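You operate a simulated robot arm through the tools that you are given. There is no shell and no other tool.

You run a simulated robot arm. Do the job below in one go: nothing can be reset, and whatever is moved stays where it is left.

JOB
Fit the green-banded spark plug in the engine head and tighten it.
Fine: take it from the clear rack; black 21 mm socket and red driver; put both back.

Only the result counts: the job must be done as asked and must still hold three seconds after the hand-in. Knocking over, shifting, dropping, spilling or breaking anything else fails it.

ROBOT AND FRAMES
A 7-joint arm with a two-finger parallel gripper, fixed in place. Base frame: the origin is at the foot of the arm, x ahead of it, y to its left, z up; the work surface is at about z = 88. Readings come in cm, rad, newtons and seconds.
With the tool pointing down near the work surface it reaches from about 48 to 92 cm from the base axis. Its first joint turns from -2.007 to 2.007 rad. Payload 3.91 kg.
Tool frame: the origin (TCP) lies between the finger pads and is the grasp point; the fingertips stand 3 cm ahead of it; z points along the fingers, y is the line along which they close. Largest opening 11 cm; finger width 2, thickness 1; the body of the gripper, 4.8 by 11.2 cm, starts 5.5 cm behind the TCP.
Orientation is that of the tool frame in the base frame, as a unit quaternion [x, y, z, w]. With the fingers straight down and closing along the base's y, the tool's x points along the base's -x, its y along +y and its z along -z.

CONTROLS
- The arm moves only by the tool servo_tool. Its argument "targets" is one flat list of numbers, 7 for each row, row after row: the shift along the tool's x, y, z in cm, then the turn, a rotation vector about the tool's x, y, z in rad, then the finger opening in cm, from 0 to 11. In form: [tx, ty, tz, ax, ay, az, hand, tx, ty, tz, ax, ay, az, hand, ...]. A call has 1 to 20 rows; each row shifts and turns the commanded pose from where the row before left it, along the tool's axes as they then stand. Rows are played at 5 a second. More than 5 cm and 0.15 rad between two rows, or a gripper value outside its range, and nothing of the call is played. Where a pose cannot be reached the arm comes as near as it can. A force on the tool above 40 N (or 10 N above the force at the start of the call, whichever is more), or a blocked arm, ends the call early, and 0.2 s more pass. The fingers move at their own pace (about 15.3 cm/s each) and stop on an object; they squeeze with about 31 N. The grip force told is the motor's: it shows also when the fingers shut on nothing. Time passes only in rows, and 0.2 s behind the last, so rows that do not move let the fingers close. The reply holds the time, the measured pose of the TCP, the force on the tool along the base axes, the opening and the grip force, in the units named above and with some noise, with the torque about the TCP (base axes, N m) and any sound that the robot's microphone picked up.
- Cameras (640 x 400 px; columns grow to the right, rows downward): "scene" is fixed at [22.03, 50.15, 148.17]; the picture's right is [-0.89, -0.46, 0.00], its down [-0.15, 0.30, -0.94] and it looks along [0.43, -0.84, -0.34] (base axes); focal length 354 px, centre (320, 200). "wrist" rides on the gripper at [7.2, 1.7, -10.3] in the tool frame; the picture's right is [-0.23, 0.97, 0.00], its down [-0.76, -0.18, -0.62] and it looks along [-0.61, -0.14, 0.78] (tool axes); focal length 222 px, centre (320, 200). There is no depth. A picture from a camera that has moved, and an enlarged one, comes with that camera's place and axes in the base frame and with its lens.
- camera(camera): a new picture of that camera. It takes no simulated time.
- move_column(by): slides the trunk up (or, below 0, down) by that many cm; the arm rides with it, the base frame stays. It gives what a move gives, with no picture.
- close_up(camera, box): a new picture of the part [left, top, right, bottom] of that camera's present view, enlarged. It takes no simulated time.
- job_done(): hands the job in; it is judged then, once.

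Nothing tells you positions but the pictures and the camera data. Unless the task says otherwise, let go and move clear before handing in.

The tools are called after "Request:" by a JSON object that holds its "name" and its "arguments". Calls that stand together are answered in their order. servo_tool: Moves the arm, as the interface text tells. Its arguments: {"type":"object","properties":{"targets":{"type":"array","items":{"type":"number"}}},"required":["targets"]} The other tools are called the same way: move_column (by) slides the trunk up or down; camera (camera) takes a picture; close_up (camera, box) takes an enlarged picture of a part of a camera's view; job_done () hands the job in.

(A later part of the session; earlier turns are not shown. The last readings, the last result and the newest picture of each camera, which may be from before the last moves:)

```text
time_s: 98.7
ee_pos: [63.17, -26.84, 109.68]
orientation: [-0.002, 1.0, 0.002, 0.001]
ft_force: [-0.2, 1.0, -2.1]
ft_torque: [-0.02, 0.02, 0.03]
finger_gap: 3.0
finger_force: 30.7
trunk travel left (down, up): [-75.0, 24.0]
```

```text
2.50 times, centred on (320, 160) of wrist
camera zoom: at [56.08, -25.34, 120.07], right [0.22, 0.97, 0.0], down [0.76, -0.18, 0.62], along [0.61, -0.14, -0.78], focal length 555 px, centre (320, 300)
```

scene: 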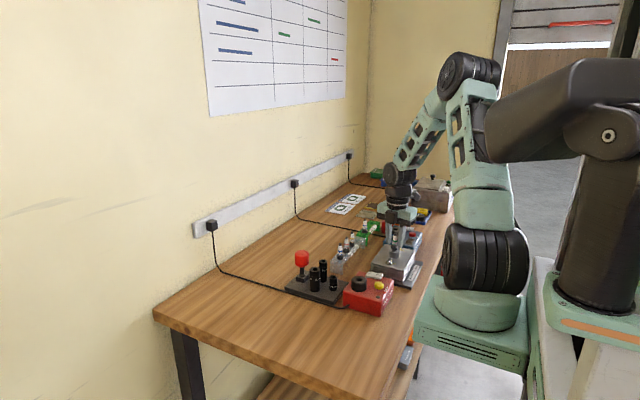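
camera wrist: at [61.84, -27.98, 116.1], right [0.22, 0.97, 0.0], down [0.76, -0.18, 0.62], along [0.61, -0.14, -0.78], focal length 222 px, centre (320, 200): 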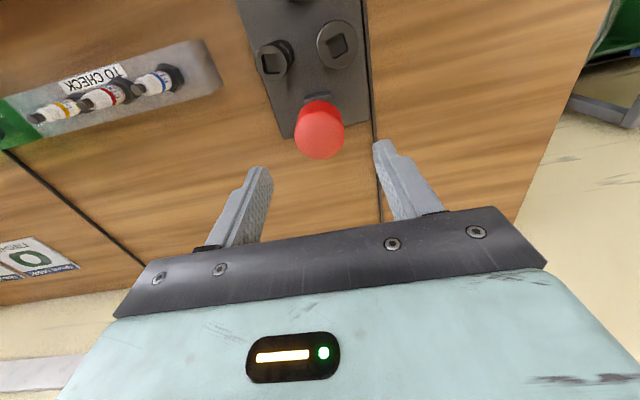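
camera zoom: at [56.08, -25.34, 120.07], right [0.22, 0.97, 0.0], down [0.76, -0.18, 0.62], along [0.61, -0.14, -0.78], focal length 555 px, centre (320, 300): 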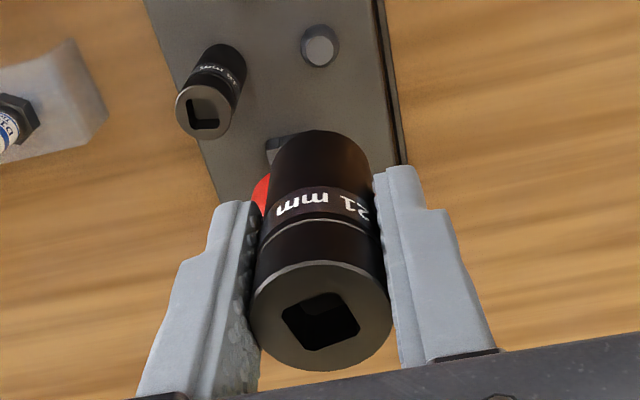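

The socket came off a small round peg that marks where it must go back (about (63.3, -26.9)). I'll carry it over the plug in the engine head.

Request:
{"name": "servo_tool", "arguments": {"targets": [2.025, -2.9, 0, 0, 0, 0, 2, 2.025, -2.9, 0, 0, 0, 0, 2, 2.025, -2.9, 0, 0, 0, 0, 2, 2.025, -2.9, 0, 0, 0, 0, 2, 2.025, -2.9, 0, 0, 0, 0, 2, 2.025, -2.9, 0, 0, 0, 0, 2, 2.025, -2.9, 0, 0, 0, 0, 2, 2.025, -2.89, 0, 0, 0, 0, 2, 0, 0, 0, 0, 0, 0, 2]}}

Request:
{"name": "close_up", "arguments": {"camera": "scene", "box": [390, 190, 430, 260]}}

Request:
{"name": "close_up", "arguments": {"camera": "wrist", "box": [240, 60, 400, 200]}}

```text
time_s: 100.7
ee_pos: [47.41, -50.22, 109.37]
orientation: [-0.001, 1.0, 0.001, 0.0]
ft_force: [-1.0, -0.3, -1.1]
ft_torque: [-0.01, 0.0, 0.01]
finger_gap: 3.0
finger_force: 31.0
trunk travel left (down, up): [-75.0, 24.0]
```

```text
5.71 times, centred on (410, 225) of scene
camera zoom: at [22.03, 50.15, 148.17], right [-0.89, -0.46, 0.0], down [-0.15, 0.3, -0.94], along [0.43, -0.84, -0.34], focal length 2023 px, centre (-194, 57)
```

zoom: 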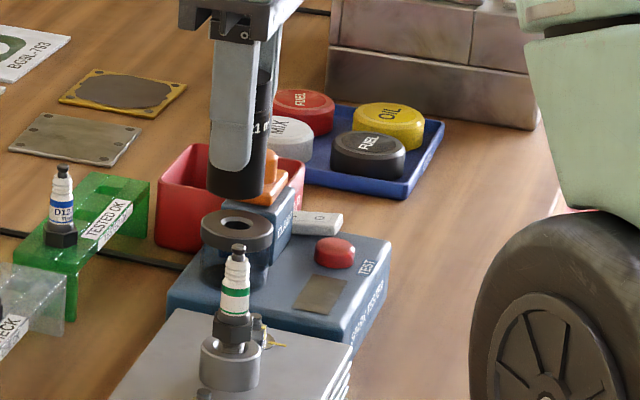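

```text
2.86 times, centred on (320, 130) of wrist
camera zoom: at [40.29, -48.72, 119.82], right [0.22, 0.97, 0.0], down [0.76, -0.18, 0.62], along [0.61, -0.14, -0.78], focal length 635 px, centre (320, 400)
```

zoom: 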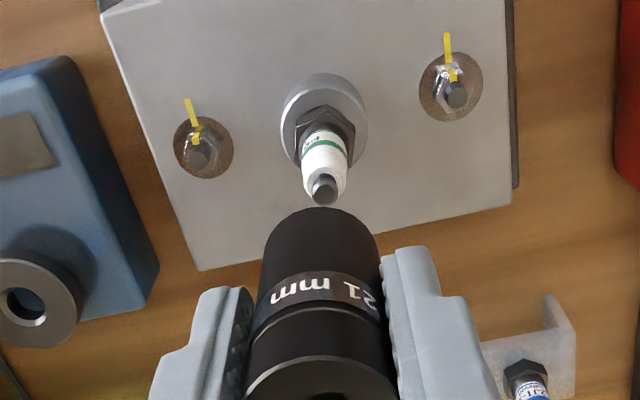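

The socket needs about -0.45 in x and +0.2 in y. I'll correct, lower 2 cm and recheck.

Request:
{"name": "servo_tool", "arguments": {"targets": [0.43, 0.2, 0, 0, 0, 0, 2, 0, 0, 1, 0, 0, 0, 2, 0, 0, 1, 0, 0, 0, 2, 0, 0, 0, 0, 0, 0, 2]}}

Request:
{"name": "close_up", "arguments": {"camera": "scene", "box": [392, 205, 428, 260]}}

Request:
{"name": "close_up", "arguments": {"camera": "wrist", "box": [260, 60, 380, 180]}}

```text
time_s: 101.7
ee_pos: [46.89, -49.92, 107.4]
orientation: [-0.002, 1.0, 0.001, 0.0]
ft_force: [-0.6, -0.9, -2.2]
ft_torque: [-0.03, 0.01, 0.01]
finger_gap: 3.0
finger_force: 31.6
trunk travel left (down, up): [-75.0, 24.0]
```

```text
7.27 times, centred on (410, 232) of scene
camera zoom: at [22.03, 50.15, 148.17], right [-0.89, -0.46, 0.0], down [-0.15, 0.3, -0.94], along [0.43, -0.84, -0.34], focal length 2575 px, centre (-334, -36)
```

zoom: 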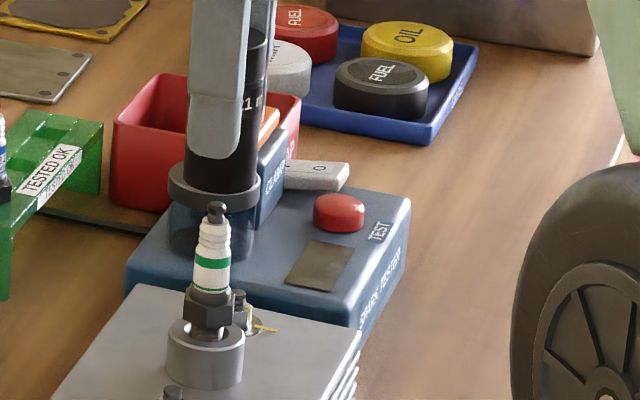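

```text
3.33 times, centred on (320, 120) of wrist
camera zoom: at [39.72, -48.37, 117.83], right [0.22, 0.97, 0.0], down [0.76, -0.18, 0.62], along [0.61, -0.14, -0.78], focal length 740 px, centre (320, 467)
```

zoom: 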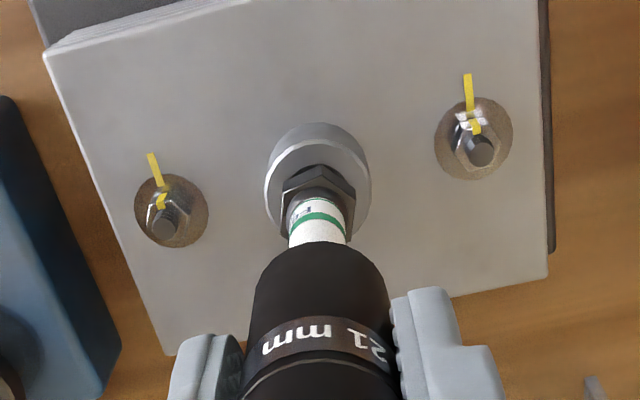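

Within about 0.15 cm now. I'll make a small correction and lower the socket over the ceramic, stopping just above the hex.

Request:
{"name": "servo_tool", "arguments": {"targets": [-0.15, -0.08, 0, 0, 0, 0, 2, 0, 0, 0.8, 0, 0, 0, 2, 0, 0, 0.8, 0, 0, 0, 2, 0, 0, 0.8, 0, 0, 0, 2, 0, 0, 0.8, 0, 0, 0, 2, 0, 0, 0.8, 0, 0, 0, 2, 0, 0, 0, 0, 0, 0, 2]}}

Request:
{"name": "close_up", "arguments": {"camera": "scene", "box": [392, 215, 428, 260]}}

Request:
{"name": "close_up", "arguments": {"camera": "wrist", "box": [260, 60, 380, 180]}}

```text
time_s: 103.3
ee_pos: [47.11, -50.03, 103.43]
orientation: [-0.001, 1.0, 0.0, 0.001]
ft_force: [-0.1, 0.0, -2.5]
ft_torque: [0.04, 0.01, -0.02]
finger_gap: 3.01
finger_force: 30.9
trunk travel left (down, up): [-75.0, 24.0]
```

```text
8.89 times, centred on (410, 238) of scene
camera zoom: at [22.03, 50.15, 148.17], right [-0.89, -0.46, 0.0], down [-0.15, 0.3, -0.94], along [0.43, -0.84, -0.34], focal length 3147 px, centre (-480, -133)
```

zoom: 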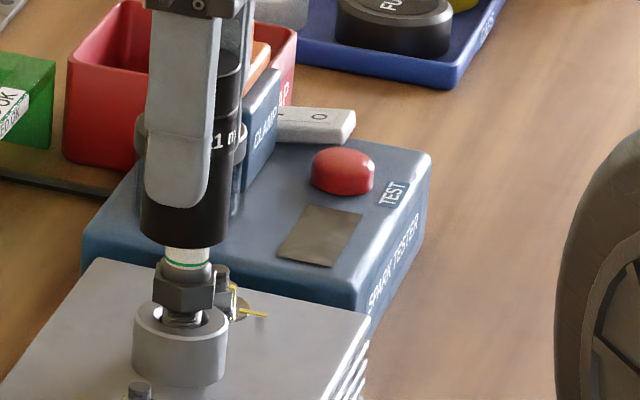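

```text
3.33 times, centred on (320, 120) of wrist
camera zoom: at [39.93, -48.48, 113.88], right [0.22, 0.97, 0.0], down [0.76, -0.18, 0.62], along [0.61, -0.14, -0.78], focal length 740 px, centre (320, 467)
```

zoom: 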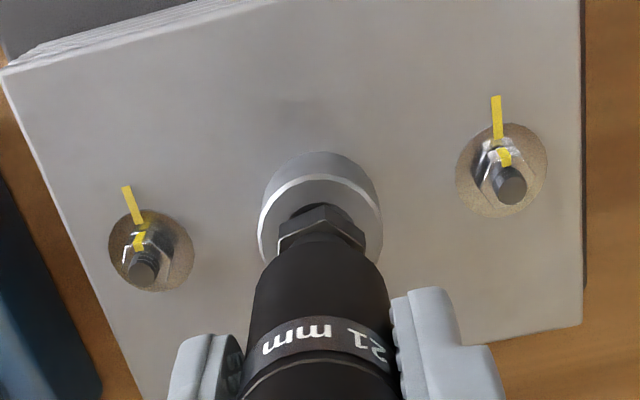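

The socket hangs centred over the ceramic with its lower edge about 1 cm above the hex. I'll lower in small steps until it touches.

Request:
{"name": "servo_tool", "arguments": {"targets": [0, 0, 0.3, 0, 0, 0, 2, 0, 0, 0.2, 0, 0, 0, 2, 0, 0, 0.2, 0, 0, 0, 2, 0, 0, 0.1, 0, 0, 0, 2, 0, 0, 0.1, 0, 0, 0, 2, 0, 0, 0.1, 0, 0, 0, 2, 0, 0, 0.1, 0, 0, 0, 2, 0, 0, 0, 0, 0, 0, 2]}}

Request:
{"name": "close_up", "arguments": {"camera": "scene", "box": [402, 230, 422, 260]}}

```text
time_s: 105.1
ee_pos: [46.88, -49.99, 102.37]
orientation: [-0.002, 1.0, 0.002, 0.001]
ft_force: [0.0, -0.5, -2.0]
ft_torque: [0.01, 0.03, 0.0]
finger_gap: 3.01
finger_force: 31.2
trunk travel left (down, up): [-75.0, 24.0]
```

```text
13.33 times, centred on (412, 245) of scene
camera zoom: at [22.03, 50.15, 148.17], right [-0.89, -0.46, 0.0], down [-0.15, 0.3, -0.94], along [0.43, -0.84, -0.34], focal length 4720 px, centre (-907, -400)
```

zoom: 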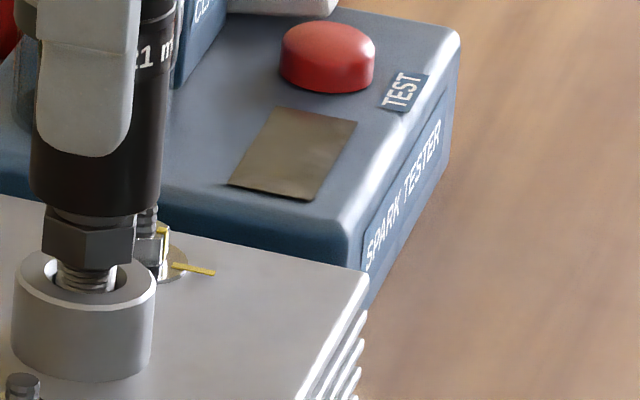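

Request:
{"name": "servo_tool", "arguments": {"targets": [0, 0, 0.1, 0, 0, 0, 2, 0, 0, 0.1, 0, 0, 0, 2, 0, 0, 0.1, 0, 0, 0, 2, 0, 0, 0.1, 0, 0, 0, 2, 0, 0, 0, 0, 0, 0, 2]}}

Request:
{"name": "close_up", "arguments": {"camera": "scene", "box": [402, 230, 422, 260]}}

```text
time_s: 106.3
ee_pos: [46.95, -50.09, 101.84]
orientation: [-0.001, 1.0, 0.0, 0.0]
ft_force: [-0.5, -0.1, -1.7]
ft_torque: [0.02, -0.03, -0.01]
finger_gap: 2.98
finger_force: 31.3
trunk travel left (down, up): [-75.0, 24.0]
```

```text
13.33 times, centred on (412, 245) of scene
camera zoom: at [22.03, 50.15, 148.17], right [-0.89, -0.46, 0.0], down [-0.15, 0.3, -0.94], along [0.43, -0.84, -0.34], focal length 4720 px, centre (-907, -400)
```

zoom: 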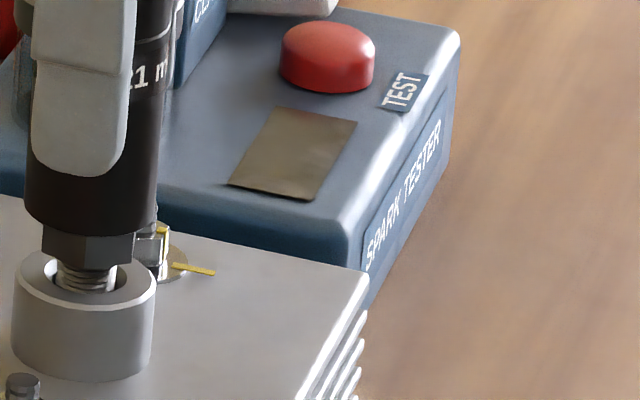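

Request:
{"name": "servo_tool", "arguments": {"targets": [0, 0, 0.1, 0, 0, 0, 2, 0, 0, 0.1, 0, 0, 0, 2, 0, 0, 0.1, 0, 0, 0, 2, 0, 0, 0.1, 0, 0, 0, 2, 0, 0, 0.1, 0, 0, 0, 2, 0, 0, 0, 0, 0, 0, 2]}}

Request:
{"name": "close_up", "arguments": {"camera": "scene", "box": [402, 230, 422, 260]}}

Request:
{"name": "close_up", "arguments": {"camera": "wrist", "box": [270, 80, 370, 180]}}

```text
time_s: 107.7
ee_pos: [46.94, -49.96, 101.45]
orientation: [-0.001, 1.0, 0.002, 0.001]
ft_force: [0.5, 0.0, -2.4]
ft_torque: [0.01, 0.02, 0.01]
finger_gap: 3.04
finger_force: 30.4
trunk travel left (down, up): [-75.0, 24.0]
```

```text
13.33 times, centred on (412, 245) of scene
camera zoom: at [22.03, 50.15, 148.17], right [-0.89, -0.46, 0.0], down [-0.15, 0.3, -0.94], along [0.43, -0.84, -0.34], focal length 4720 px, centre (-907, -400)
```

zoom: 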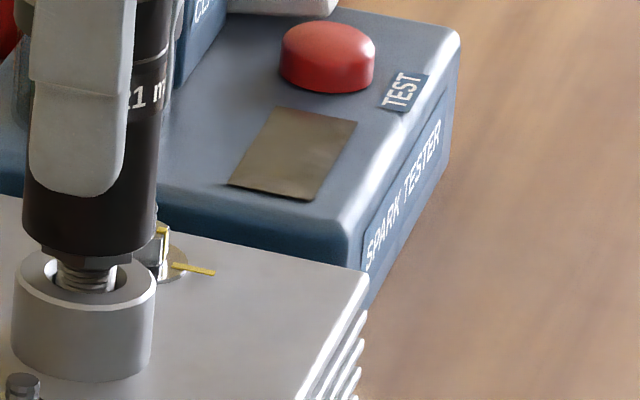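

```text
4.00 times, centred on (320, 130) of wrist
camera zoom: at [39.8, -48.42, 111.78], right [0.22, 0.97, 0.0], down [0.76, -0.18, 0.62], along [0.61, -0.14, -0.78], focal length 888 px, centre (320, 480)
```

zoom: 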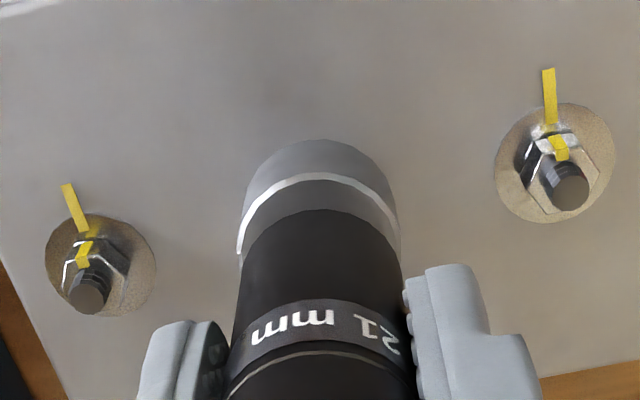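

The socket has gone over most of the hex without resistance. Continuing until it bears.

Request:
{"name": "servo_tool", "arguments": {"targets": [0, 0, 0.1, 0, 0, 0, 2, 0, 0, 0.1, 0, 0, 0, 2, 0, 0, 0.1, 0, 0, 0, 2, 0, 0, 0.1, 0, 0, 0, 2, 0, 0, 0.1, 0, 0, 0, 2, 0, 0, 0, 0, 0, 0, 2]}}

Request:
{"name": "close_up", "arguments": {"camera": "scene", "box": [402, 230, 422, 260]}}

```text
time_s: 109.1
ee_pos: [46.81, -50.04, 101.11]
orientation: [-0.001, 1.0, 0.0, 0.0]
ft_force: [0.1, 0.4, 19.5]
ft_torque: [-0.02, -0.03, 0.03]
finger_gap: 3.0
finger_force: 30.5
trunk travel left (down, up): [-75.0, 24.0]
```

```text
13.33 times, centred on (412, 245) of scene
camera zoom: at [22.03, 50.15, 148.17], right [-0.89, -0.46, 0.0], down [-0.15, 0.3, -0.94], along [0.43, -0.84, -0.34], focal length 4720 px, centre (-907, -400)
```

zoom: 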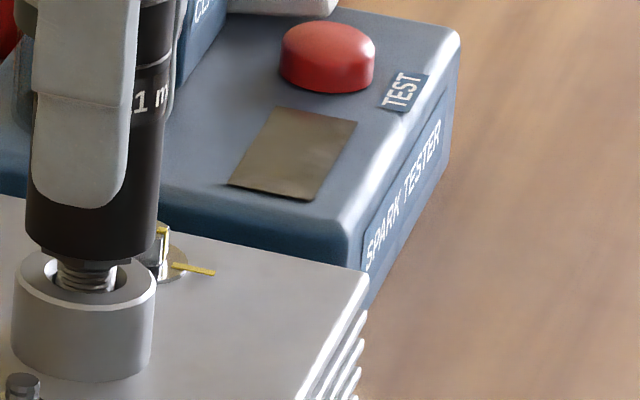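

The socket now encloses the hex and bears at 20 N. I'll turn it clockwise with the fingers, feeding slightly, to see whether the plug threads in.

Request:
{"name": "servo_tool", "arguments": {"targets": [0, 0, 0, 0, 0, 0.145, 2, 0, 0, 0, 0, 0, 0.145, 2, 0, 0, 0, 0, 0, 0.145, 2, 0, 0, 0, 0, 0, 0.145, 2, 0, 0, 0, 0, 0, 0.145, 2, 0, 0, 0, 0, 0, 0.145, 2, 0, 0, 0, 0, 0, 0.145, 2, 0, 0, 0, 0, 0, 0.145, 2, 0, 0, 0, 0, 0, 0.145, 2, 0, 0, 0, 0, 0, 0.145, 2, 0, 0, 0, 0, 0, 0.145, 2, 0, 0, 0, 0, 0, 0.145, 2, 0, 0, 0, 0, 0, 0.145, 2, 0, 0, 0, 0, 0, 0.145, 2, 0, 0, 0, 0, 0, 0, 2]}}

Request:
{"name": "close_up", "arguments": {"camera": "scene", "box": [402, 230, 422, 260]}}

Request:
{"name": "close_up", "arguments": {"camera": "wrist", "box": [270, 80, 370, 180]}}

```text
time_s: 112.3
ee_pos: [46.88, -49.99, 101.09]
orientation: [0.85, 0.528, 0.001, -0.001]
ft_force: [3.1, 1.2, 8.4]
ft_torque: [0.03, -0.22, 0.01]
finger_gap: 2.99
finger_force: 31.6
trunk travel left (down, up): [-75.0, 24.0]
```

```text
13.33 times, centred on (412, 245) of scene
camera zoom: at [22.03, 50.15, 148.17], right [-0.89, -0.46, 0.0], down [-0.15, 0.3, -0.94], along [0.43, -0.84, -0.34], focal length 4720 px, centre (-907, -400)
```

zoom: 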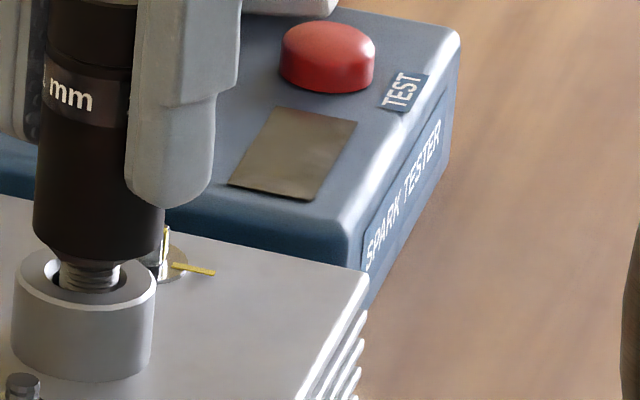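

```text
4.00 times, centred on (320, 130) of wrist
camera zoom: at [51.72, -44.34, 111.45], right [0.77, -0.64, 0.0], down [-0.5, -0.6, 0.62], along [-0.39, -0.48, -0.78], focal length 888 px, centre (320, 480)
```

zoom: 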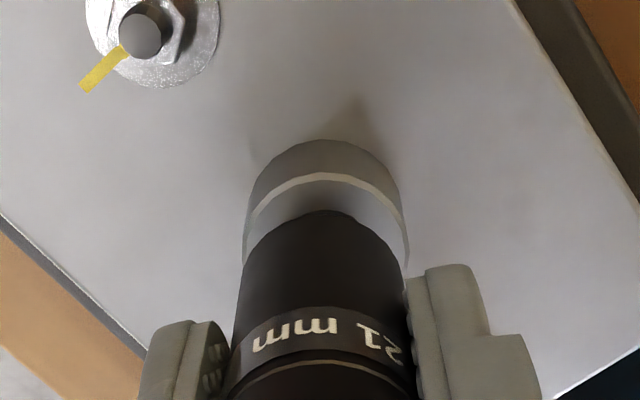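

Push-back dropped from 20 N to 8 N over a third of a turn, about what a 1.25 mm pitch would give. I'll open, see that the socket stays put, and wind back for a long turn.

Request:
{"name": "servo_tool", "arguments": {"targets": [0, 0, -0.03, 0, 0, 0, 2, 0, 0, 0, 0, 0, 0, 4.5, 0, 0, 0, 0, 0, 0, 4.5]}}

Request:
{"name": "close_up", "arguments": {"camera": "scene", "box": [392, 205, 428, 260]}}

Request:
{"name": "close_up", "arguments": {"camera": "wrist", "box": [250, 100, 390, 240]}}

```text
time_s: 113.1
ee_pos: [46.85, -50.03, 101.04]
orientation: [0.849, 0.528, 0.001, 0.0]
ft_force: [-0.7, 0.0, 0.2]
ft_torque: [0.04, -0.05, -0.05]
finger_gap: 4.51
finger_force: 0.0
trunk travel left (down, up): [-75.0, 24.0]
```

```text
7.27 times, centred on (410, 232) of scene
camera zoom: at [22.03, 50.15, 148.17], right [-0.89, -0.46, 0.0], down [-0.15, 0.3, -0.94], along [0.43, -0.84, -0.34], focal length 2575 px, centre (-334, -36)
```

zoom: 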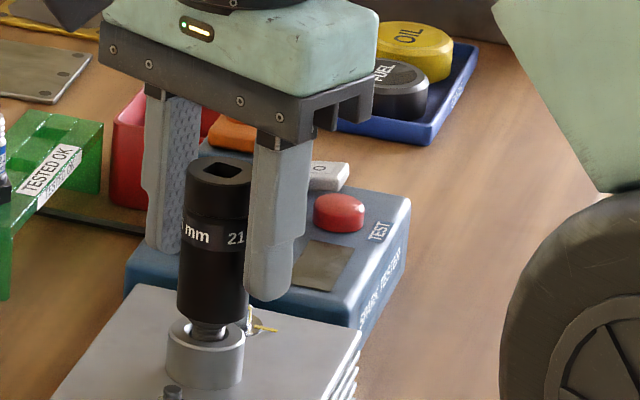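

```text
2.86 times, centred on (320, 170) of wrist
camera zoom: at [51.67, -44.41, 111.44], right [0.77, -0.63, 0.0], down [-0.5, -0.61, 0.62], along [-0.39, -0.48, -0.78], focal length 635 px, centre (320, 286)
```

zoom: 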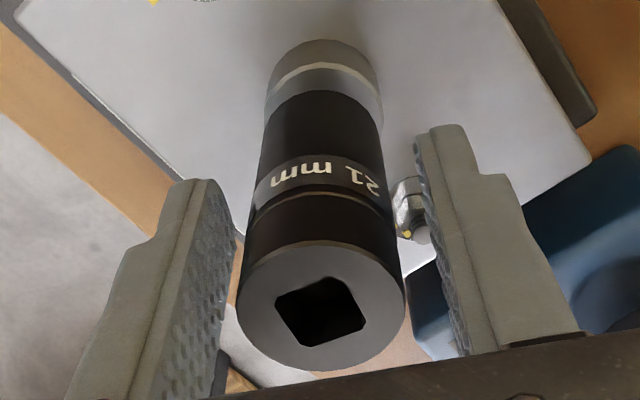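

The socket stands on the plug. Before the long series of turns I'll rise clear and test how far the wrist can rotate, to save regrips.

Request:
{"name": "servo_tool", "arguments": {"targets": [0, 0, -2.5, 0, 0, 0, 4.5, 0, 0, -2.5, 0, 0, 0, 4.5, 0, 0, -2.5, 0, 0, 0, 4.5, 0, 0, 0, 0, 0, 0.149, 4.5, 0, 0, 0, 0, 0, 0.149, 4.5, 0, 0, 0, 0, 0, 0.149, 4.5, 0, 0, 0, 0, 0, 0.149, 4.5, 0, 0, 0, 0, 0, 0.149, 4.5, 0, 0, 0, 0, 0, 0.149, 4.5, 0, 0, 0, 0, 0, 0.149, 4.5, 0, 0, 0, 0, 0, 0.149, 4.5, 0, 0, 0, 0, 0, 0.149, 4.5, 0, 0, 0, 0, 0, 0.149, 4.5, 0, 0, 0, 0, 0, 0.149, 4.5, 0, 0, 0, 0, 0, 0.149, 4.5, 0, 0, 0, 0, 0, 0, 4.5]}}

Request:
{"name": "close_up", "arguments": {"camera": "scene", "box": [392, 205, 428, 260]}}

```text
time_s: 116.5
ee_pos: [46.83, -49.98, 108.48]
orientation: [0.943, -0.332, 0.0, -0.001]
ft_force: [-1.1, 0.7, -0.3]
ft_torque: [-0.01, 0.02, 0.03]
finger_gap: 4.51
finger_force: 0.2
trunk travel left (down, up): [-75.0, 24.0]
```

```text
7.27 times, centred on (410, 232) of scene
camera zoom: at [22.03, 50.15, 148.17], right [-0.89, -0.46, 0.0], down [-0.15, 0.3, -0.94], along [0.43, -0.84, -0.34], focal length 2575 px, centre (-334, -36)
```

zoom: 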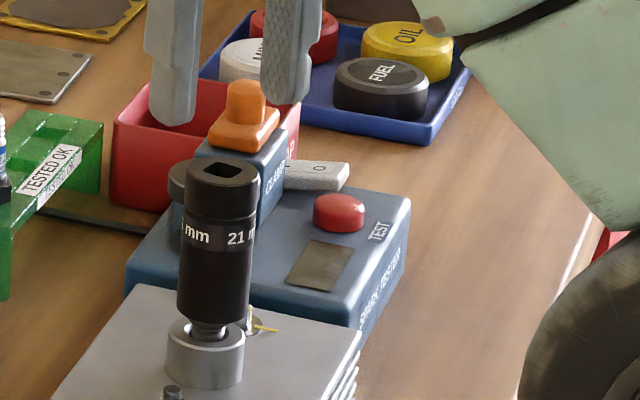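

It still rotates freely at yaw 3.8 rad. Testing further.

Request:
{"name": "servo_tool", "arguments": {"targets": [0, 0, 0, 0, 0, 0.149, 4.5, 0, 0, 0, 0, 0, 0.149, 4.5, 0, 0, 0, 0, 0, 0.149, 4.5, 0, 0, 0, 0, 0, 0.149, 4.5, 0, 0, 0, 0, 0, 0.149, 4.5, 0, 0, 0, 0, 0, 0.149, 4.5, 0, 0, 0, 0, 0, 0.149, 4.5, 0, 0, 0, 0, 0, 0.149, 4.5, 0, 0, 0, 0, 0, 0, 4.5]}}

```text
time_s: 118.5
ee_pos: [47.01, -50.13, 108.51]
orientation: [-0.595, 0.804, 0.0, 0.001]
ft_force: [0.2, 0.2, -0.9]
ft_torque: [0.02, -0.02, -0.01]
finger_gap: 4.49
finger_force: 0.0
trunk travel left (down, up): [-75.0, 24.0]
```

Still fine at 5.0 rad. One more test to see if it's continuous.

Request:
{"name": "servo_tool", "arguments": {"targets": [0, 0, 0, 0, 0, 0.149, 4.5, 0, 0, 0, 0, 0, 0.149, 4.5, 0, 0, 0, 0, 0, 0.149, 4.5, 0, 0, 0, 0, 0, 0.149, 4.5, 0, 0, 0, 0, 0, 0.149, 4.5, 0, 0, 0, 0, 0, 0.149, 4.5, 0, 0, 0, 0, 0, 0.149, 4.5, 0, 0, 0, 0, 0, 0.149, 4.5, 0, 0, 0, 0, 0, 0.149, 4.5, 0, 0, 0, 0, 0, 0.149, 4.5, 0, 0, 0, 0, 0, 0, 4.5]}}

Request:
{"name": "camera", "arguments": {"camera": "scene"}}

```text
time_s: 120.9
ee_pos: [21.73, -37.93, 109.73]
orientation: [-0.041, 0.999, 0.001, 0.001]
ft_force: [-0.4, -0.3, 0.5]
ft_torque: [-0.03, -0.03, 0.01]
finger_gap: 4.5
finger_force: 0.0
out of reach, approached as far as the arm can: row 1, 2, 3, 4, 5, 6, 7, 8, 9, 10
trunk travel left (down, up): [-75.0, 24.0]
```

```text
taken
```

scene: 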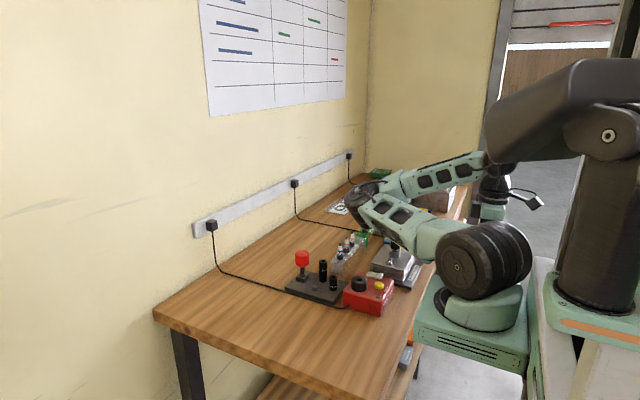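

The wrist limit lies just past 5 rad, and the arm swung away to get as near as it could. I'll check that nothing was touched, then go back gently.

Request:
{"name": "close_up", "arguments": {"camera": "scene", "box": [320, 170, 480, 290]}}

Request:
{"name": "close_up", "arguments": {"camera": "scene", "box": [270, 220, 410, 320]}}

Request:
{"name": "camera", "arguments": {"camera": "wrist"}}

```text
3.33 times, centred on (400, 230) of scene
camera zoom: at [22.03, 50.15, 148.17], right [-0.89, -0.46, 0.0], down [-0.15, 0.3, -0.94], along [0.43, -0.84, -0.34], focal length 1180 px, centre (53, 100)
```

zoom: 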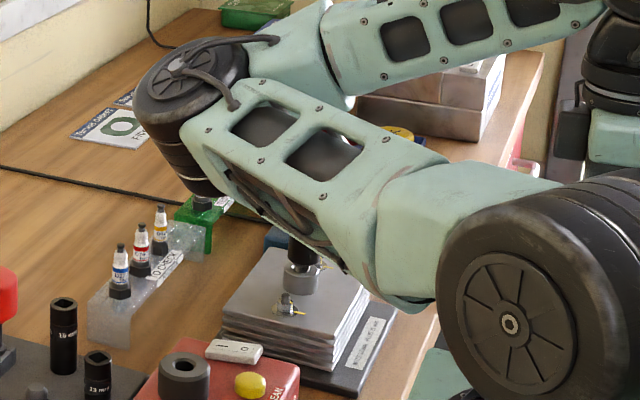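

```text
4.00 times, centred on (340, 270) of scene
camera zoom: at [22.03, 50.15, 148.17], right [-0.89, -0.46, 0.0], down [-0.15, 0.3, -0.94], along [0.43, -0.84, -0.34], focal length 1416 px, centre (240, -80)
```

zoom: 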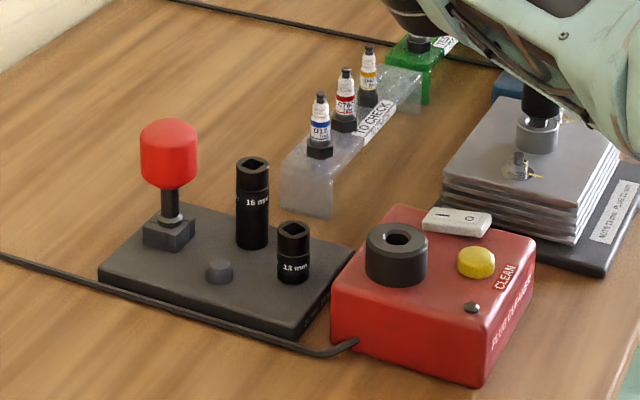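

```text
taken
camera wrist: at [14.49, -36.92, 120.12], right [0.15, 0.99, 0.0], down [0.77, -0.12, 0.62], along [0.62, -0.09, -0.78], focal length 222 px, centre (320, 200)
```

wrist: 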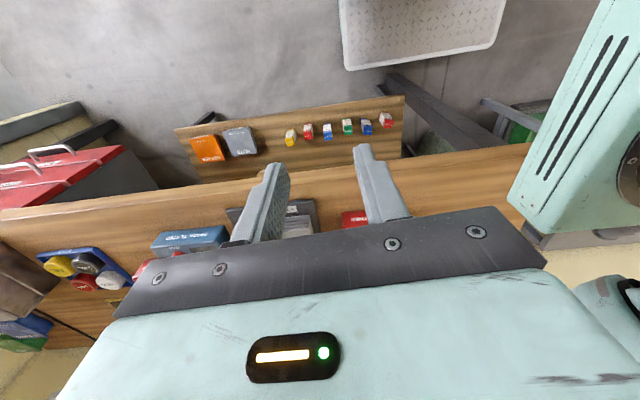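

Nothing looks moved, but the elbow is low over the green rack. The safest recovery is to raise the whole trunk first, then unwind the wrist with plenty of clearance.

Request:
{"name": "move_column", "arguments": {"by": 15}}

Request:
{"name": "close_up", "arguments": {"camera": "scene", "box": [320, 130, 480, 290]}}

```text
time_s: 122.6
ee_pos: [21.8, -37.97, 124.8]
orientation: [-0.042, 0.999, 0.0, 0.0]
ft_force: [0.3, 0.4, 0.3]
ft_torque: [-0.03, -0.01, 0.03]
finger_gap: 4.5
finger_force: 0.1
trunk travel left (down, up): [-90.0, 9.0]
```

```text
2.50 times, centred on (400, 210) of scene
camera zoom: at [22.03, 50.15, 148.17], right [-0.89, -0.46, 0.0], down [-0.15, 0.3, -0.94], along [0.43, -0.84, -0.34], focal length 885 px, centre (120, 175)
```

zoom: 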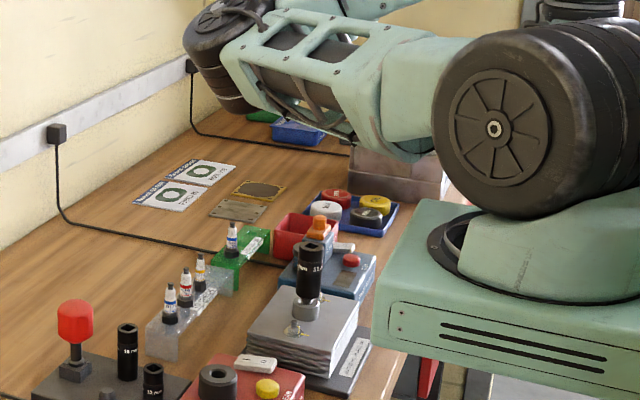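

All items are in place and clear. Now I'll unwind the wrist in the air.

Request:
{"name": "servo_tool", "arguments": {"targets": [0, 0, 0, 0, 0, -0.149, 4.5, 0, 0, 0, 0, 0, -0.149, 4.5, 0, 0, 0, 0, 0, -0.149, 4.5, 0, 0, 0, 0, 0, -0.149, 4.5, 0, 0, 0, 0, 0, -0.149, 4.5, 0, 0, 0, 0, 0, -0.149, 4.5, 0, 0, 0, 0, 0, -0.149, 4.5, 0, 0, 0, 0, 0, -0.149, 4.5]}}

Request:
{"name": "camera", "arguments": {"camera": "scene"}}

```text
time_s: 124.4
ee_pos: [21.94, -37.89, 124.72]
orientation: [-0.597, 0.802, 0.0, 0.001]
ft_force: [0.4, 0.1, -0.2]
ft_torque: [0.0, -0.01, -0.01]
finger_gap: 4.5
finger_force: 0.1
trunk travel left (down, up): [-90.0, 9.0]
```

```text
taken
```

scene: 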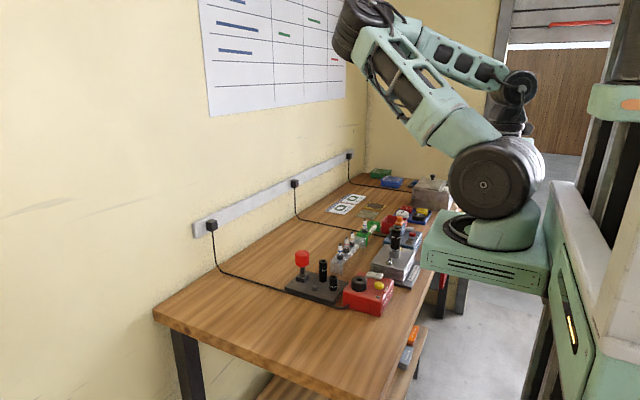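

Good, the arm is back in a normal posture, clear of everything. I'll continue unwinding to about yaw 0.

Request:
{"name": "servo_tool", "arguments": {"targets": [0, 0, 0, 0, 0, -0.147, 4.5, 0, 0, 0, 0, 0, -0.147, 4.5, 0, 0, 0, 0, 0, -0.147, 4.5, 0, 0, 0, 0, 0, -0.147, 4.5, 0, 0, 0, 0, 0, -0.147, 4.5, 0, 0, 0, 0, 0, -0.147, 4.5, 0, 0, 0, 0, 0, -0.147, 4.5, 0, 0, 0, 0, 0, -0.147, 4.5, 0, 0, 0, 0, 0, -0.147, 4.5, 0, 0, 0, 0, 0, -0.147, 4.5, 0, 0, 0, 0, 0, -0.147, 4.5, 0, 0, 0, 0, 0, -0.147, 4.5, 0, 0, 0, 0, 0, -0.147, 4.5, 0, 0, 0, 0, 0, -0.147, 4.5, 0, 0, 0, 0, 0, -0.147, 4.5, 0, 0, 0, 0, 0, -0.147, 4.5, 0, 0, 0, 0, 0, -0.147, 4.5]}}

Request:
{"name": "servo_tool", "arguments": {"targets": [0, 0, 0, 0, 0, -0.147, 4.5, 0, 0, 0, 0, 0, -0.147, 4.5, 0, 0, 0, 0, 0, -0.147, 4.5, 0, 0, 0, 0, 0, -0.147, 4.5, 0, 0, 0, 0, 0, -0.147, 4.5, 0, 0, 0, 0, 0, -0.147, 4.5, 0, 0, 0, 0, 0, -0.147, 4.5, 0, 0, 0, 0, 0, -0.147, 4.5, 0, 0, 0, 0, 0, -0.147, 4.5, 0, 0, 0, 0, 0, -0.147, 4.5, 0, 0, 0, 0, 0, -0.147, 4.5, 0, 0, 0, 0, 0, -0.147, 4.5, 0, 0, 0, 0, 0, -0.147, 4.5, 0, 0, 0, 0, 0, -0.147, 4.5, 0, 0, 0, 0, 0, -0.147, 4.5, 0, 0, 0, 0, 0, -0.147, 4.5, 0, 0, 0, 0, 0, -0.147, 4.5]}}

Request:
{"name": "camera", "arguments": {"camera": "scene"}}

```text
time_s: 128.0
ee_pos: [21.82, -37.92, 124.74]
orientation: [0.95, 0.313, 0.0, 0.0]
ft_force: [0.9, -0.8, 0.2]
ft_torque: [0.0, -0.02, 0.01]
finger_gap: 4.5
finger_force: 0.0
trunk travel left (down, up): [-90.0, 9.0]
```

```text
time_s: 131.6
ee_pos: [21.76, -37.97, 124.62]
orientation: [0.004, 1.0, 0.001, 0.001]
ft_force: [0.4, 0.3, 0.5]
ft_torque: [-0.01, -0.01, 0.0]
finger_gap: 4.52
finger_force: 0.0
trunk travel left (down, up): [-90.0, 9.0]
```

```text
taken
```

scene: 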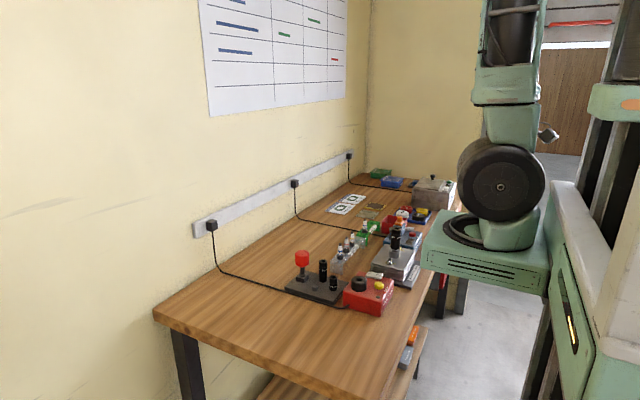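

Unwound to yaw 0. I'll move back over the socket at this height, then lower the trunk again.

Request:
{"name": "servo_tool", "arguments": {"targets": [-3.14, -1.51, 0, 0, 0, 0, 4.5, -3.14, -1.51, 0, 0, 0, 0, 4.5, -3.14, -1.51, 0, 0, 0, 0, 4.5, -3.14, -1.51, 0, 0, 0, 0, 4.5, -3.14, -1.51, 0, 0, 0, 0, 4.5, -3.14, -1.51, 0, 0, 0, 0, 4.5, -3.14, -1.51, 0, 0, 0, 0, 4.5, -3.14, -1.51, 0, 0, 0, 0, 4.5, 0, 0, 0, 0, 0, 0, 4.5]}}

Request:
{"name": "camera", "arguments": {"camera": "wrist"}}

Request:
{"name": "camera", "arguments": {"camera": "scene"}}

```text
time_s: 133.6
ee_pos: [44.65, -46.65, 127.91]
orientation: [0.005, 1.0, 0.0, 0.002]
ft_force: [-0.8, 0.3, 0.8]
ft_torque: [-0.01, 0.01, 0.02]
finger_gap: 4.49
finger_force: 0.2
out of reach, approached as far as the arm can: row 6, 7, 8
trunk travel left (down, up): [-90.0, 9.0]
```

```text
taken
camera wrist: at [37.56, -44.98, 138.25], right [0.24, 0.97, 0.0], down [0.76, -0.19, 0.63], along [0.61, -0.15, -0.78], focal length 222 px, centre (320, 200)
```

wrist: 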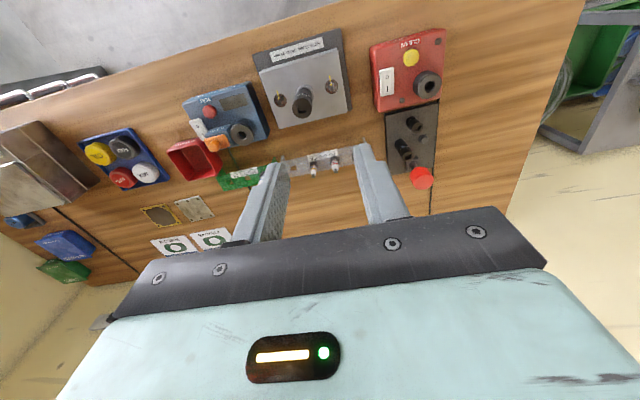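

```text
taken
```

scene: 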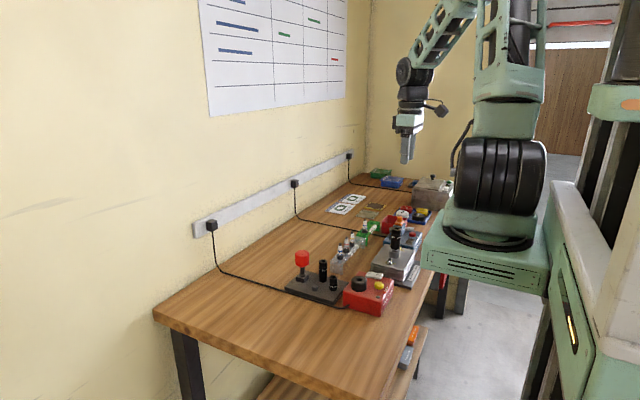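

The raised pose limits the reach; lowering the trunk will fix that. The fingers stay well above the socket.

Request:
{"name": "move_column", "arguments": {"by": -15}}

Request:
{"name": "camera", "arguments": {"camera": "wrist"}}

Request:
{"name": "camera", "arguments": {"camera": "scene"}}

```text
time_s: 135.4
ee_pos: [44.62, -46.56, 112.9]
orientation: [0.006, 1.0, 0.0, 0.002]
ft_force: [0.3, -0.6, -0.8]
ft_torque: [-0.02, 0.02, -0.01]
finger_gap: 4.49
finger_force: 0.1
trunk travel left (down, up): [-75.0, 24.0]
```

```text
taken
camera wrist: at [37.54, -44.98, 123.24], right [0.24, 0.97, 0.0], down [0.76, -0.19, 0.63], along [0.61, -0.15, -0.78], focal length 222 px, centre (320, 200)
```

wrist: 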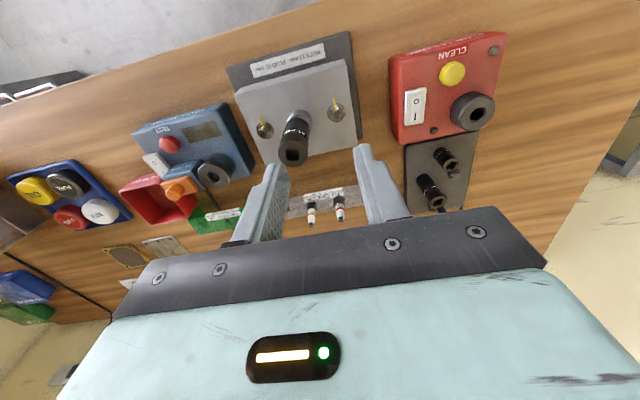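

```text
taken
```

scene: 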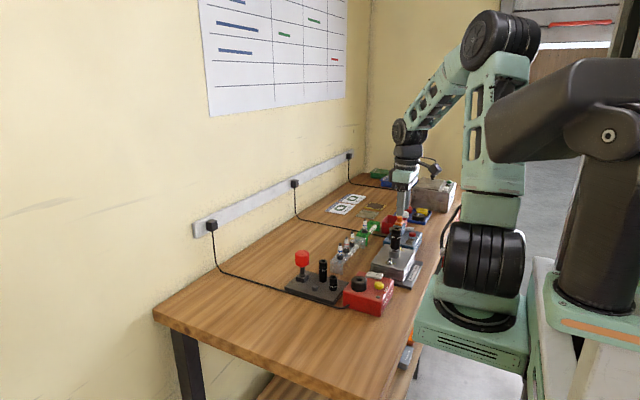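

Posture is back to normal and everything is in place. I'll move over the socket and wind the wrist to about -1.35 rad for a long clockwise turn.

Request:
{"name": "servo_tool", "arguments": {"targets": [-1.15, -1.74, 0, 0, 0, 0, 4.5, -1.15, -1.74, 0, 0, 0, 0, 4.5, 0, 0, 0, 0, 0, -0.149, 4.5, 0, 0, 0, 0, 0, -0.149, 4.5, 0, 0, 0, 0, 0, -0.149, 4.5, 0, 0, 0, 0, 0, -0.149, 4.5, 0, 0, 0, 0, 0, -0.149, 4.5, 0, 0, 0, 0, 0, -0.149, 4.5, 0, 0, 0, 0, 0, -0.149, 4.5, 0, 0, 0, 0, 0, -0.149, 4.5, 0, 0, 0, 0, 0, -0.149, 4.5, 0, 0, 2.5, 0, 0, 0, 4.5, 0, 0, 2.5, 0, 0, 0, 4.5, 0, 0, 0, 0, 0, 0, 4.5]}}

Request:
{"name": "close_up", "arguments": {"camera": "wrist", "box": [220, 60, 420, 220]}}

Request:
{"name": "close_up", "arguments": {"camera": "scene", "box": [392, 195, 428, 260]}}

```text
time_s: 138.4
ee_pos: [44.02, -45.68, 111.4]
orientation: [-0.618, 0.786, -0.001, 0.001]
ft_force: [0.2, -0.2, -0.7]
ft_torque: [-0.02, 0.01, -0.03]
finger_gap: 4.49
finger_force: 0.1
out of reach, approached as far as the arm can: row 1, 2, 12, 13
trunk travel left (down, up): [-75.0, 24.0]
```

```text
2.50 times, centred on (320, 140) of wrist
camera zoom: at [40.71, -52.45, 121.75], right [-0.89, 0.45, 0.0], down [0.35, 0.7, 0.62], along [0.28, 0.56, -0.78], focal length 555 px, centre (320, 350)
```

zoom: 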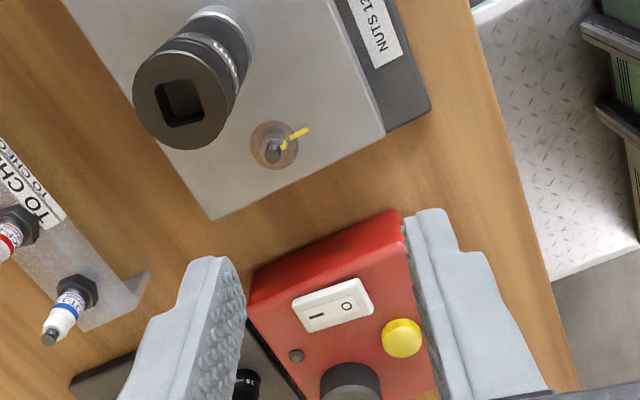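

```text
6.15 times, centred on (410, 228) of scene
camera zoom: at [22.03, 50.15, 148.17], right [-0.89, -0.46, 0.0], down [-0.15, 0.3, -0.94], along [0.43, -0.84, -0.34], focal length 2179 px, centre (-234, 31)
```

zoom: 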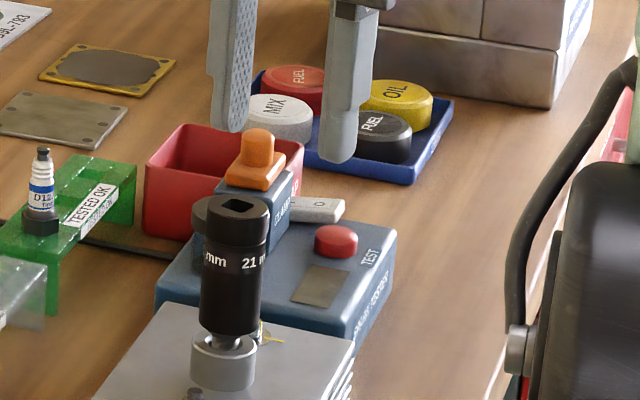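

The arm reports the spot over the socket as out of reach, so it is stuck in an awkward joint posture. I'll look at the whole arm before moving on.

Request:
{"name": "camera", "arguments": {"camera": "scene"}}

```text
taken
```

scene: 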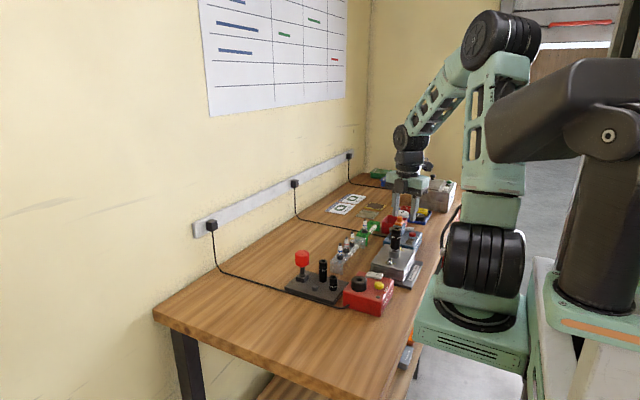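

I'll go back toward the starting pose (high, yaw 0), where the arm was in a good posture, and check it against the start picture.

Request:
{"name": "servo_tool", "arguments": {"targets": [0, 0, -3, 0, 0, 0.149, 4.5, 0, 0, -3, 0, 0, 0.149, 4.5, 0, 0, -3, 0, 0, 0.149, 4.5, 0, 0, -3, 0, 0, 0.149, 4.5, 0, 0, -2.5, 0, 0, 0.149, 4.5, 0, 0, -2, 0, 0, 0.149, 4.5, 0, 0, 0, 0, 0, 0.149, 4.5, 0, 0, 0, 0, 0, 0.149, 4.5, 0, 0, 0, 0, 0, 0.149, 4.5, 0.8, 3, 0, 0, 0, 0, 4.5, 0.8, 3, 0, 0, 0, 0, 4.5, 0.7, 3, 0, 0, 0, 0, 4.5, 0, 0, 0, 0, 0, 0, 4.5]}}

Request:
{"name": "camera", "arguments": {"camera": "scene"}}

```text
time_s: 141.2
ee_pos: [43.03, -36.88, 127.6]
orientation: [0.003, 1.0, 0.0, -0.008]
ft_force: [0.5, 1.5, 0.2]
ft_torque: [-0.02, 0.02, 0.0]
finger_gap: 4.49
finger_force: 0.1
trunk travel left (down, up): [-75.0, 24.0]
```

```text
taken
```

scene: 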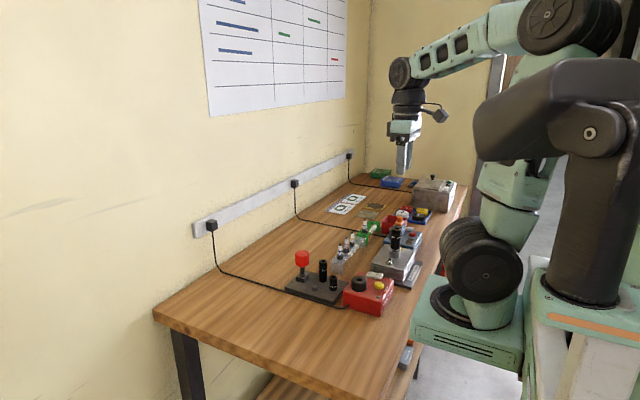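

Close to the starting posture, with a small tool tilt left over (0.016 rad) that I'll remove. I'll go through the earlier good waypoint near (57, -33, 119).

Request:
{"name": "servo_tool", "arguments": {"targets": [0, 0, 0, 0, -0.016, -0.006, 4.5, -2.8, 0.8, 1.7, 0, 0, 0, 4.5, -2.8, 0.8, 1.7, 0, 0, 0, 4.5, -2.8, 0.8, 1.7, 0, 0, 0, 4.5, -2.8, 0.8, 1.7, 0, 0, 0, 4.5, -2.8, 0.7, 1.8, 0, 0, 0, 4.5, 0, 0, 0, 0, 0, 0, 4.5]}}

Request:
{"name": "camera", "arguments": {"camera": "scene"}}

```text
time_s: 142.8
ee_pos: [56.18, -33.15, 119.62]
orientation: [0.002, 1.0, 0.0, 0.009]
ft_force: [-0.4, 0.0, -0.7]
ft_torque: [-0.02, 0.04, -0.02]
finger_gap: 4.47
finger_force: 0.1
trunk travel left (down, up): [-75.0, 24.0]
```

```text
taken
```

scene: 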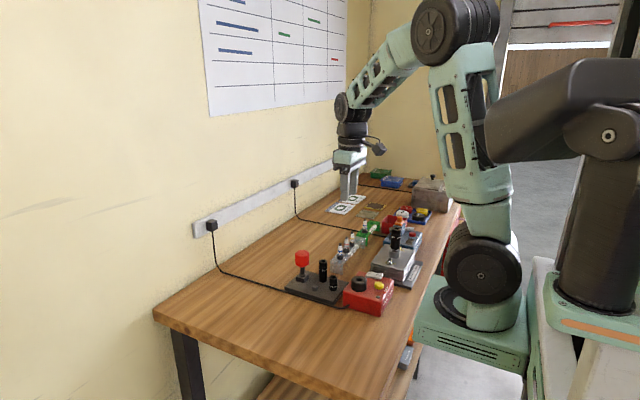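

Reached the waypoint fine. Now toward the socket again, restoring the tool's vertical.

Request:
{"name": "servo_tool", "arguments": {"targets": [0, 0, 0, 0, 0.017, 0, 4.5, 1.84, -3.38, 1.5, 0, 0, 0, 4.5, 1.84, -3.38, 1.5, 0, 0, 0, 4.5, 1.84, -3.38, 1.5, 0, 0, 0, 4.5, 1.84, -3.38, 1.5, 0, 0, 0, 4.5, 1.84, -3.38, 1.5, 0, 0, 0, 4.5, 0, 0, 0, 0, 0, 0, 4.5, 0, 0, 0, 0, 0, 0, 4.5]}}

Request:
{"name": "camera", "arguments": {"camera": "scene"}}

Request:
{"name": "close_up", "arguments": {"camera": "wrist", "box": [220, 60, 420, 220]}}

```text
time_s: 144.6
ee_pos: [46.91, -50.18, 112.5]
orientation: [0.002, 1.0, 0.0, 0.001]
ft_force: [0.5, 0.3, 0.7]
ft_torque: [0.02, -0.04, -0.02]
finger_gap: 4.49
finger_force: 0.1
trunk travel left (down, up): [-75.0, 24.0]
```

```text
taken
```

scene: 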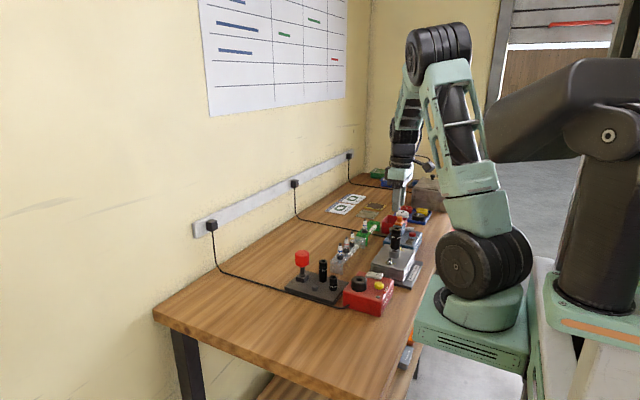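

```text
2.50 times, centred on (320, 140) of wrist
camera zoom: at [39.82, -48.52, 122.8], right [0.23, 0.97, 0.0], down [0.76, -0.18, 0.62], along [0.61, -0.14, -0.78], focal length 555 px, centre (320, 350)
```

zoom: 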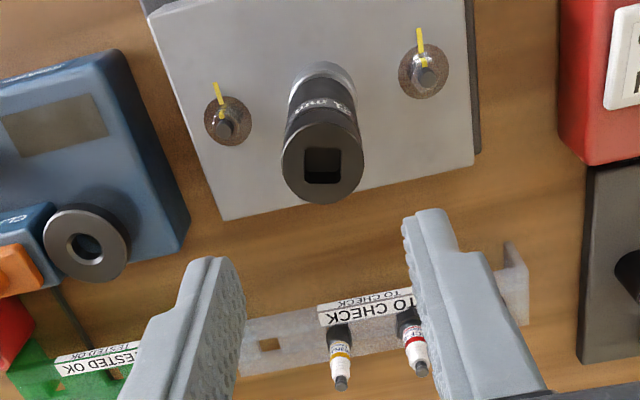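

Back over the socket, vertical, in a good posture. I'll test the wrist range here in the air in small steps (first -1.35 rad).

Request:
{"name": "servo_tool", "arguments": {"targets": [0, 0, 0, 0, 0, -0.149, 4.5, 0, 0, 0, 0, 0, -0.149, 4.5, 0, 0, 0, 0, 0, -0.149, 4.5, 0, 0, 0, 0, 0, -0.149, 4.5, 0, 0, 0, 0, 0, -0.149, 4.5, 0, 0, 0, 0, 0, -0.149, 4.5, 0, 0, 0, 0, 0, -0.149, 4.5, 0, 0, 0, 0, 0, -0.149, 4.5, 0, 0, 0, 0, 0, -0.149, 4.5, 0, 0, 0, 0, 0, 0, 4.5]}}

```text
time_s: 146.8
ee_pos: [46.74, -50.04, 112.17]
orientation: [-0.62, 0.785, -0.001, 0.0]
ft_force: [-0.6, 0.5, 0.4]
ft_torque: [0.04, 0.0, -0.02]
finger_gap: 4.49
finger_force: 0.0
trunk travel left (down, up): [-75.0, 24.0]
```

Good at -1.34 rad. I'll lower to just above the socket's top and check alignment.

Request:
{"name": "servo_tool", "arguments": {"targets": [0, 0, 2, 0, 0, 0, 4.5, 0, 0, 2, 0, 0, 0, 4.5, 0, 0, 1.8, 0, 0, 0, 4.5, 0, 0, 0, 0, 0, 0, 4.5]}}

Request:
{"name": "close_up", "arguments": {"camera": "wrist", "box": [220, 80, 420, 240]}}

Request:
{"name": "close_up", "arguments": {"camera": "scene", "box": [392, 205, 428, 260]}}

```text
time_s: 147.8
ee_pos: [46.86, -49.76, 106.39]
orientation: [-0.62, 0.785, -0.001, 0.0]
ft_force: [-0.7, 0.0, -0.3]
ft_torque: [0.02, 0.0, -0.01]
finger_gap: 4.51
finger_force: 0.1
trunk travel left (down, up): [-75.0, 24.0]
```

```text
2.50 times, centred on (320, 160) of wrist
camera zoom: at [43.59, -56.57, 116.75], right [-0.89, 0.45, 0.0], down [0.35, 0.7, 0.62], along [0.28, 0.56, -0.78], focal length 555 px, centre (320, 300)
```

zoom: 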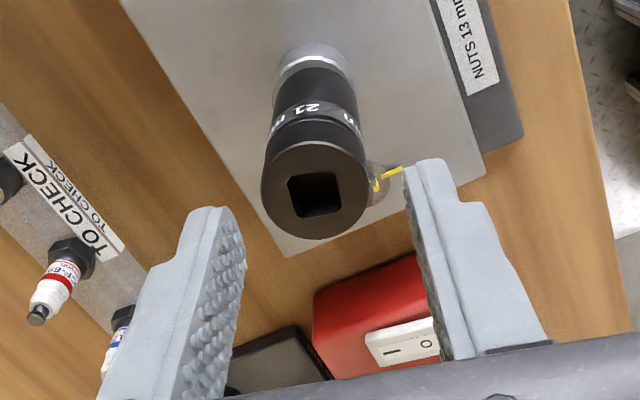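

```text
7.27 times, centred on (410, 232) of scene
camera zoom: at [22.03, 50.15, 148.17], right [-0.89, -0.46, 0.0], down [-0.15, 0.3, -0.94], along [0.43, -0.84, -0.34], focal length 2575 px, centre (-334, -36)
```

zoom: 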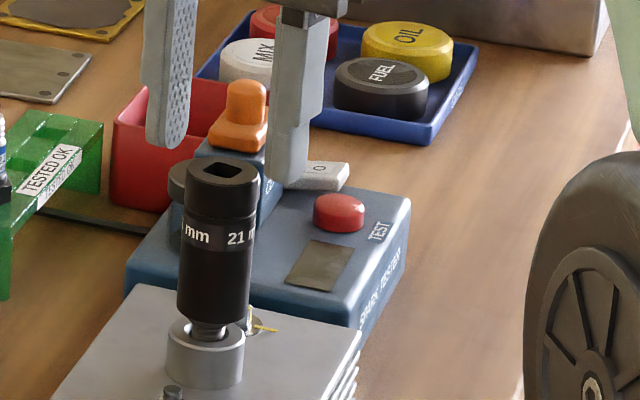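

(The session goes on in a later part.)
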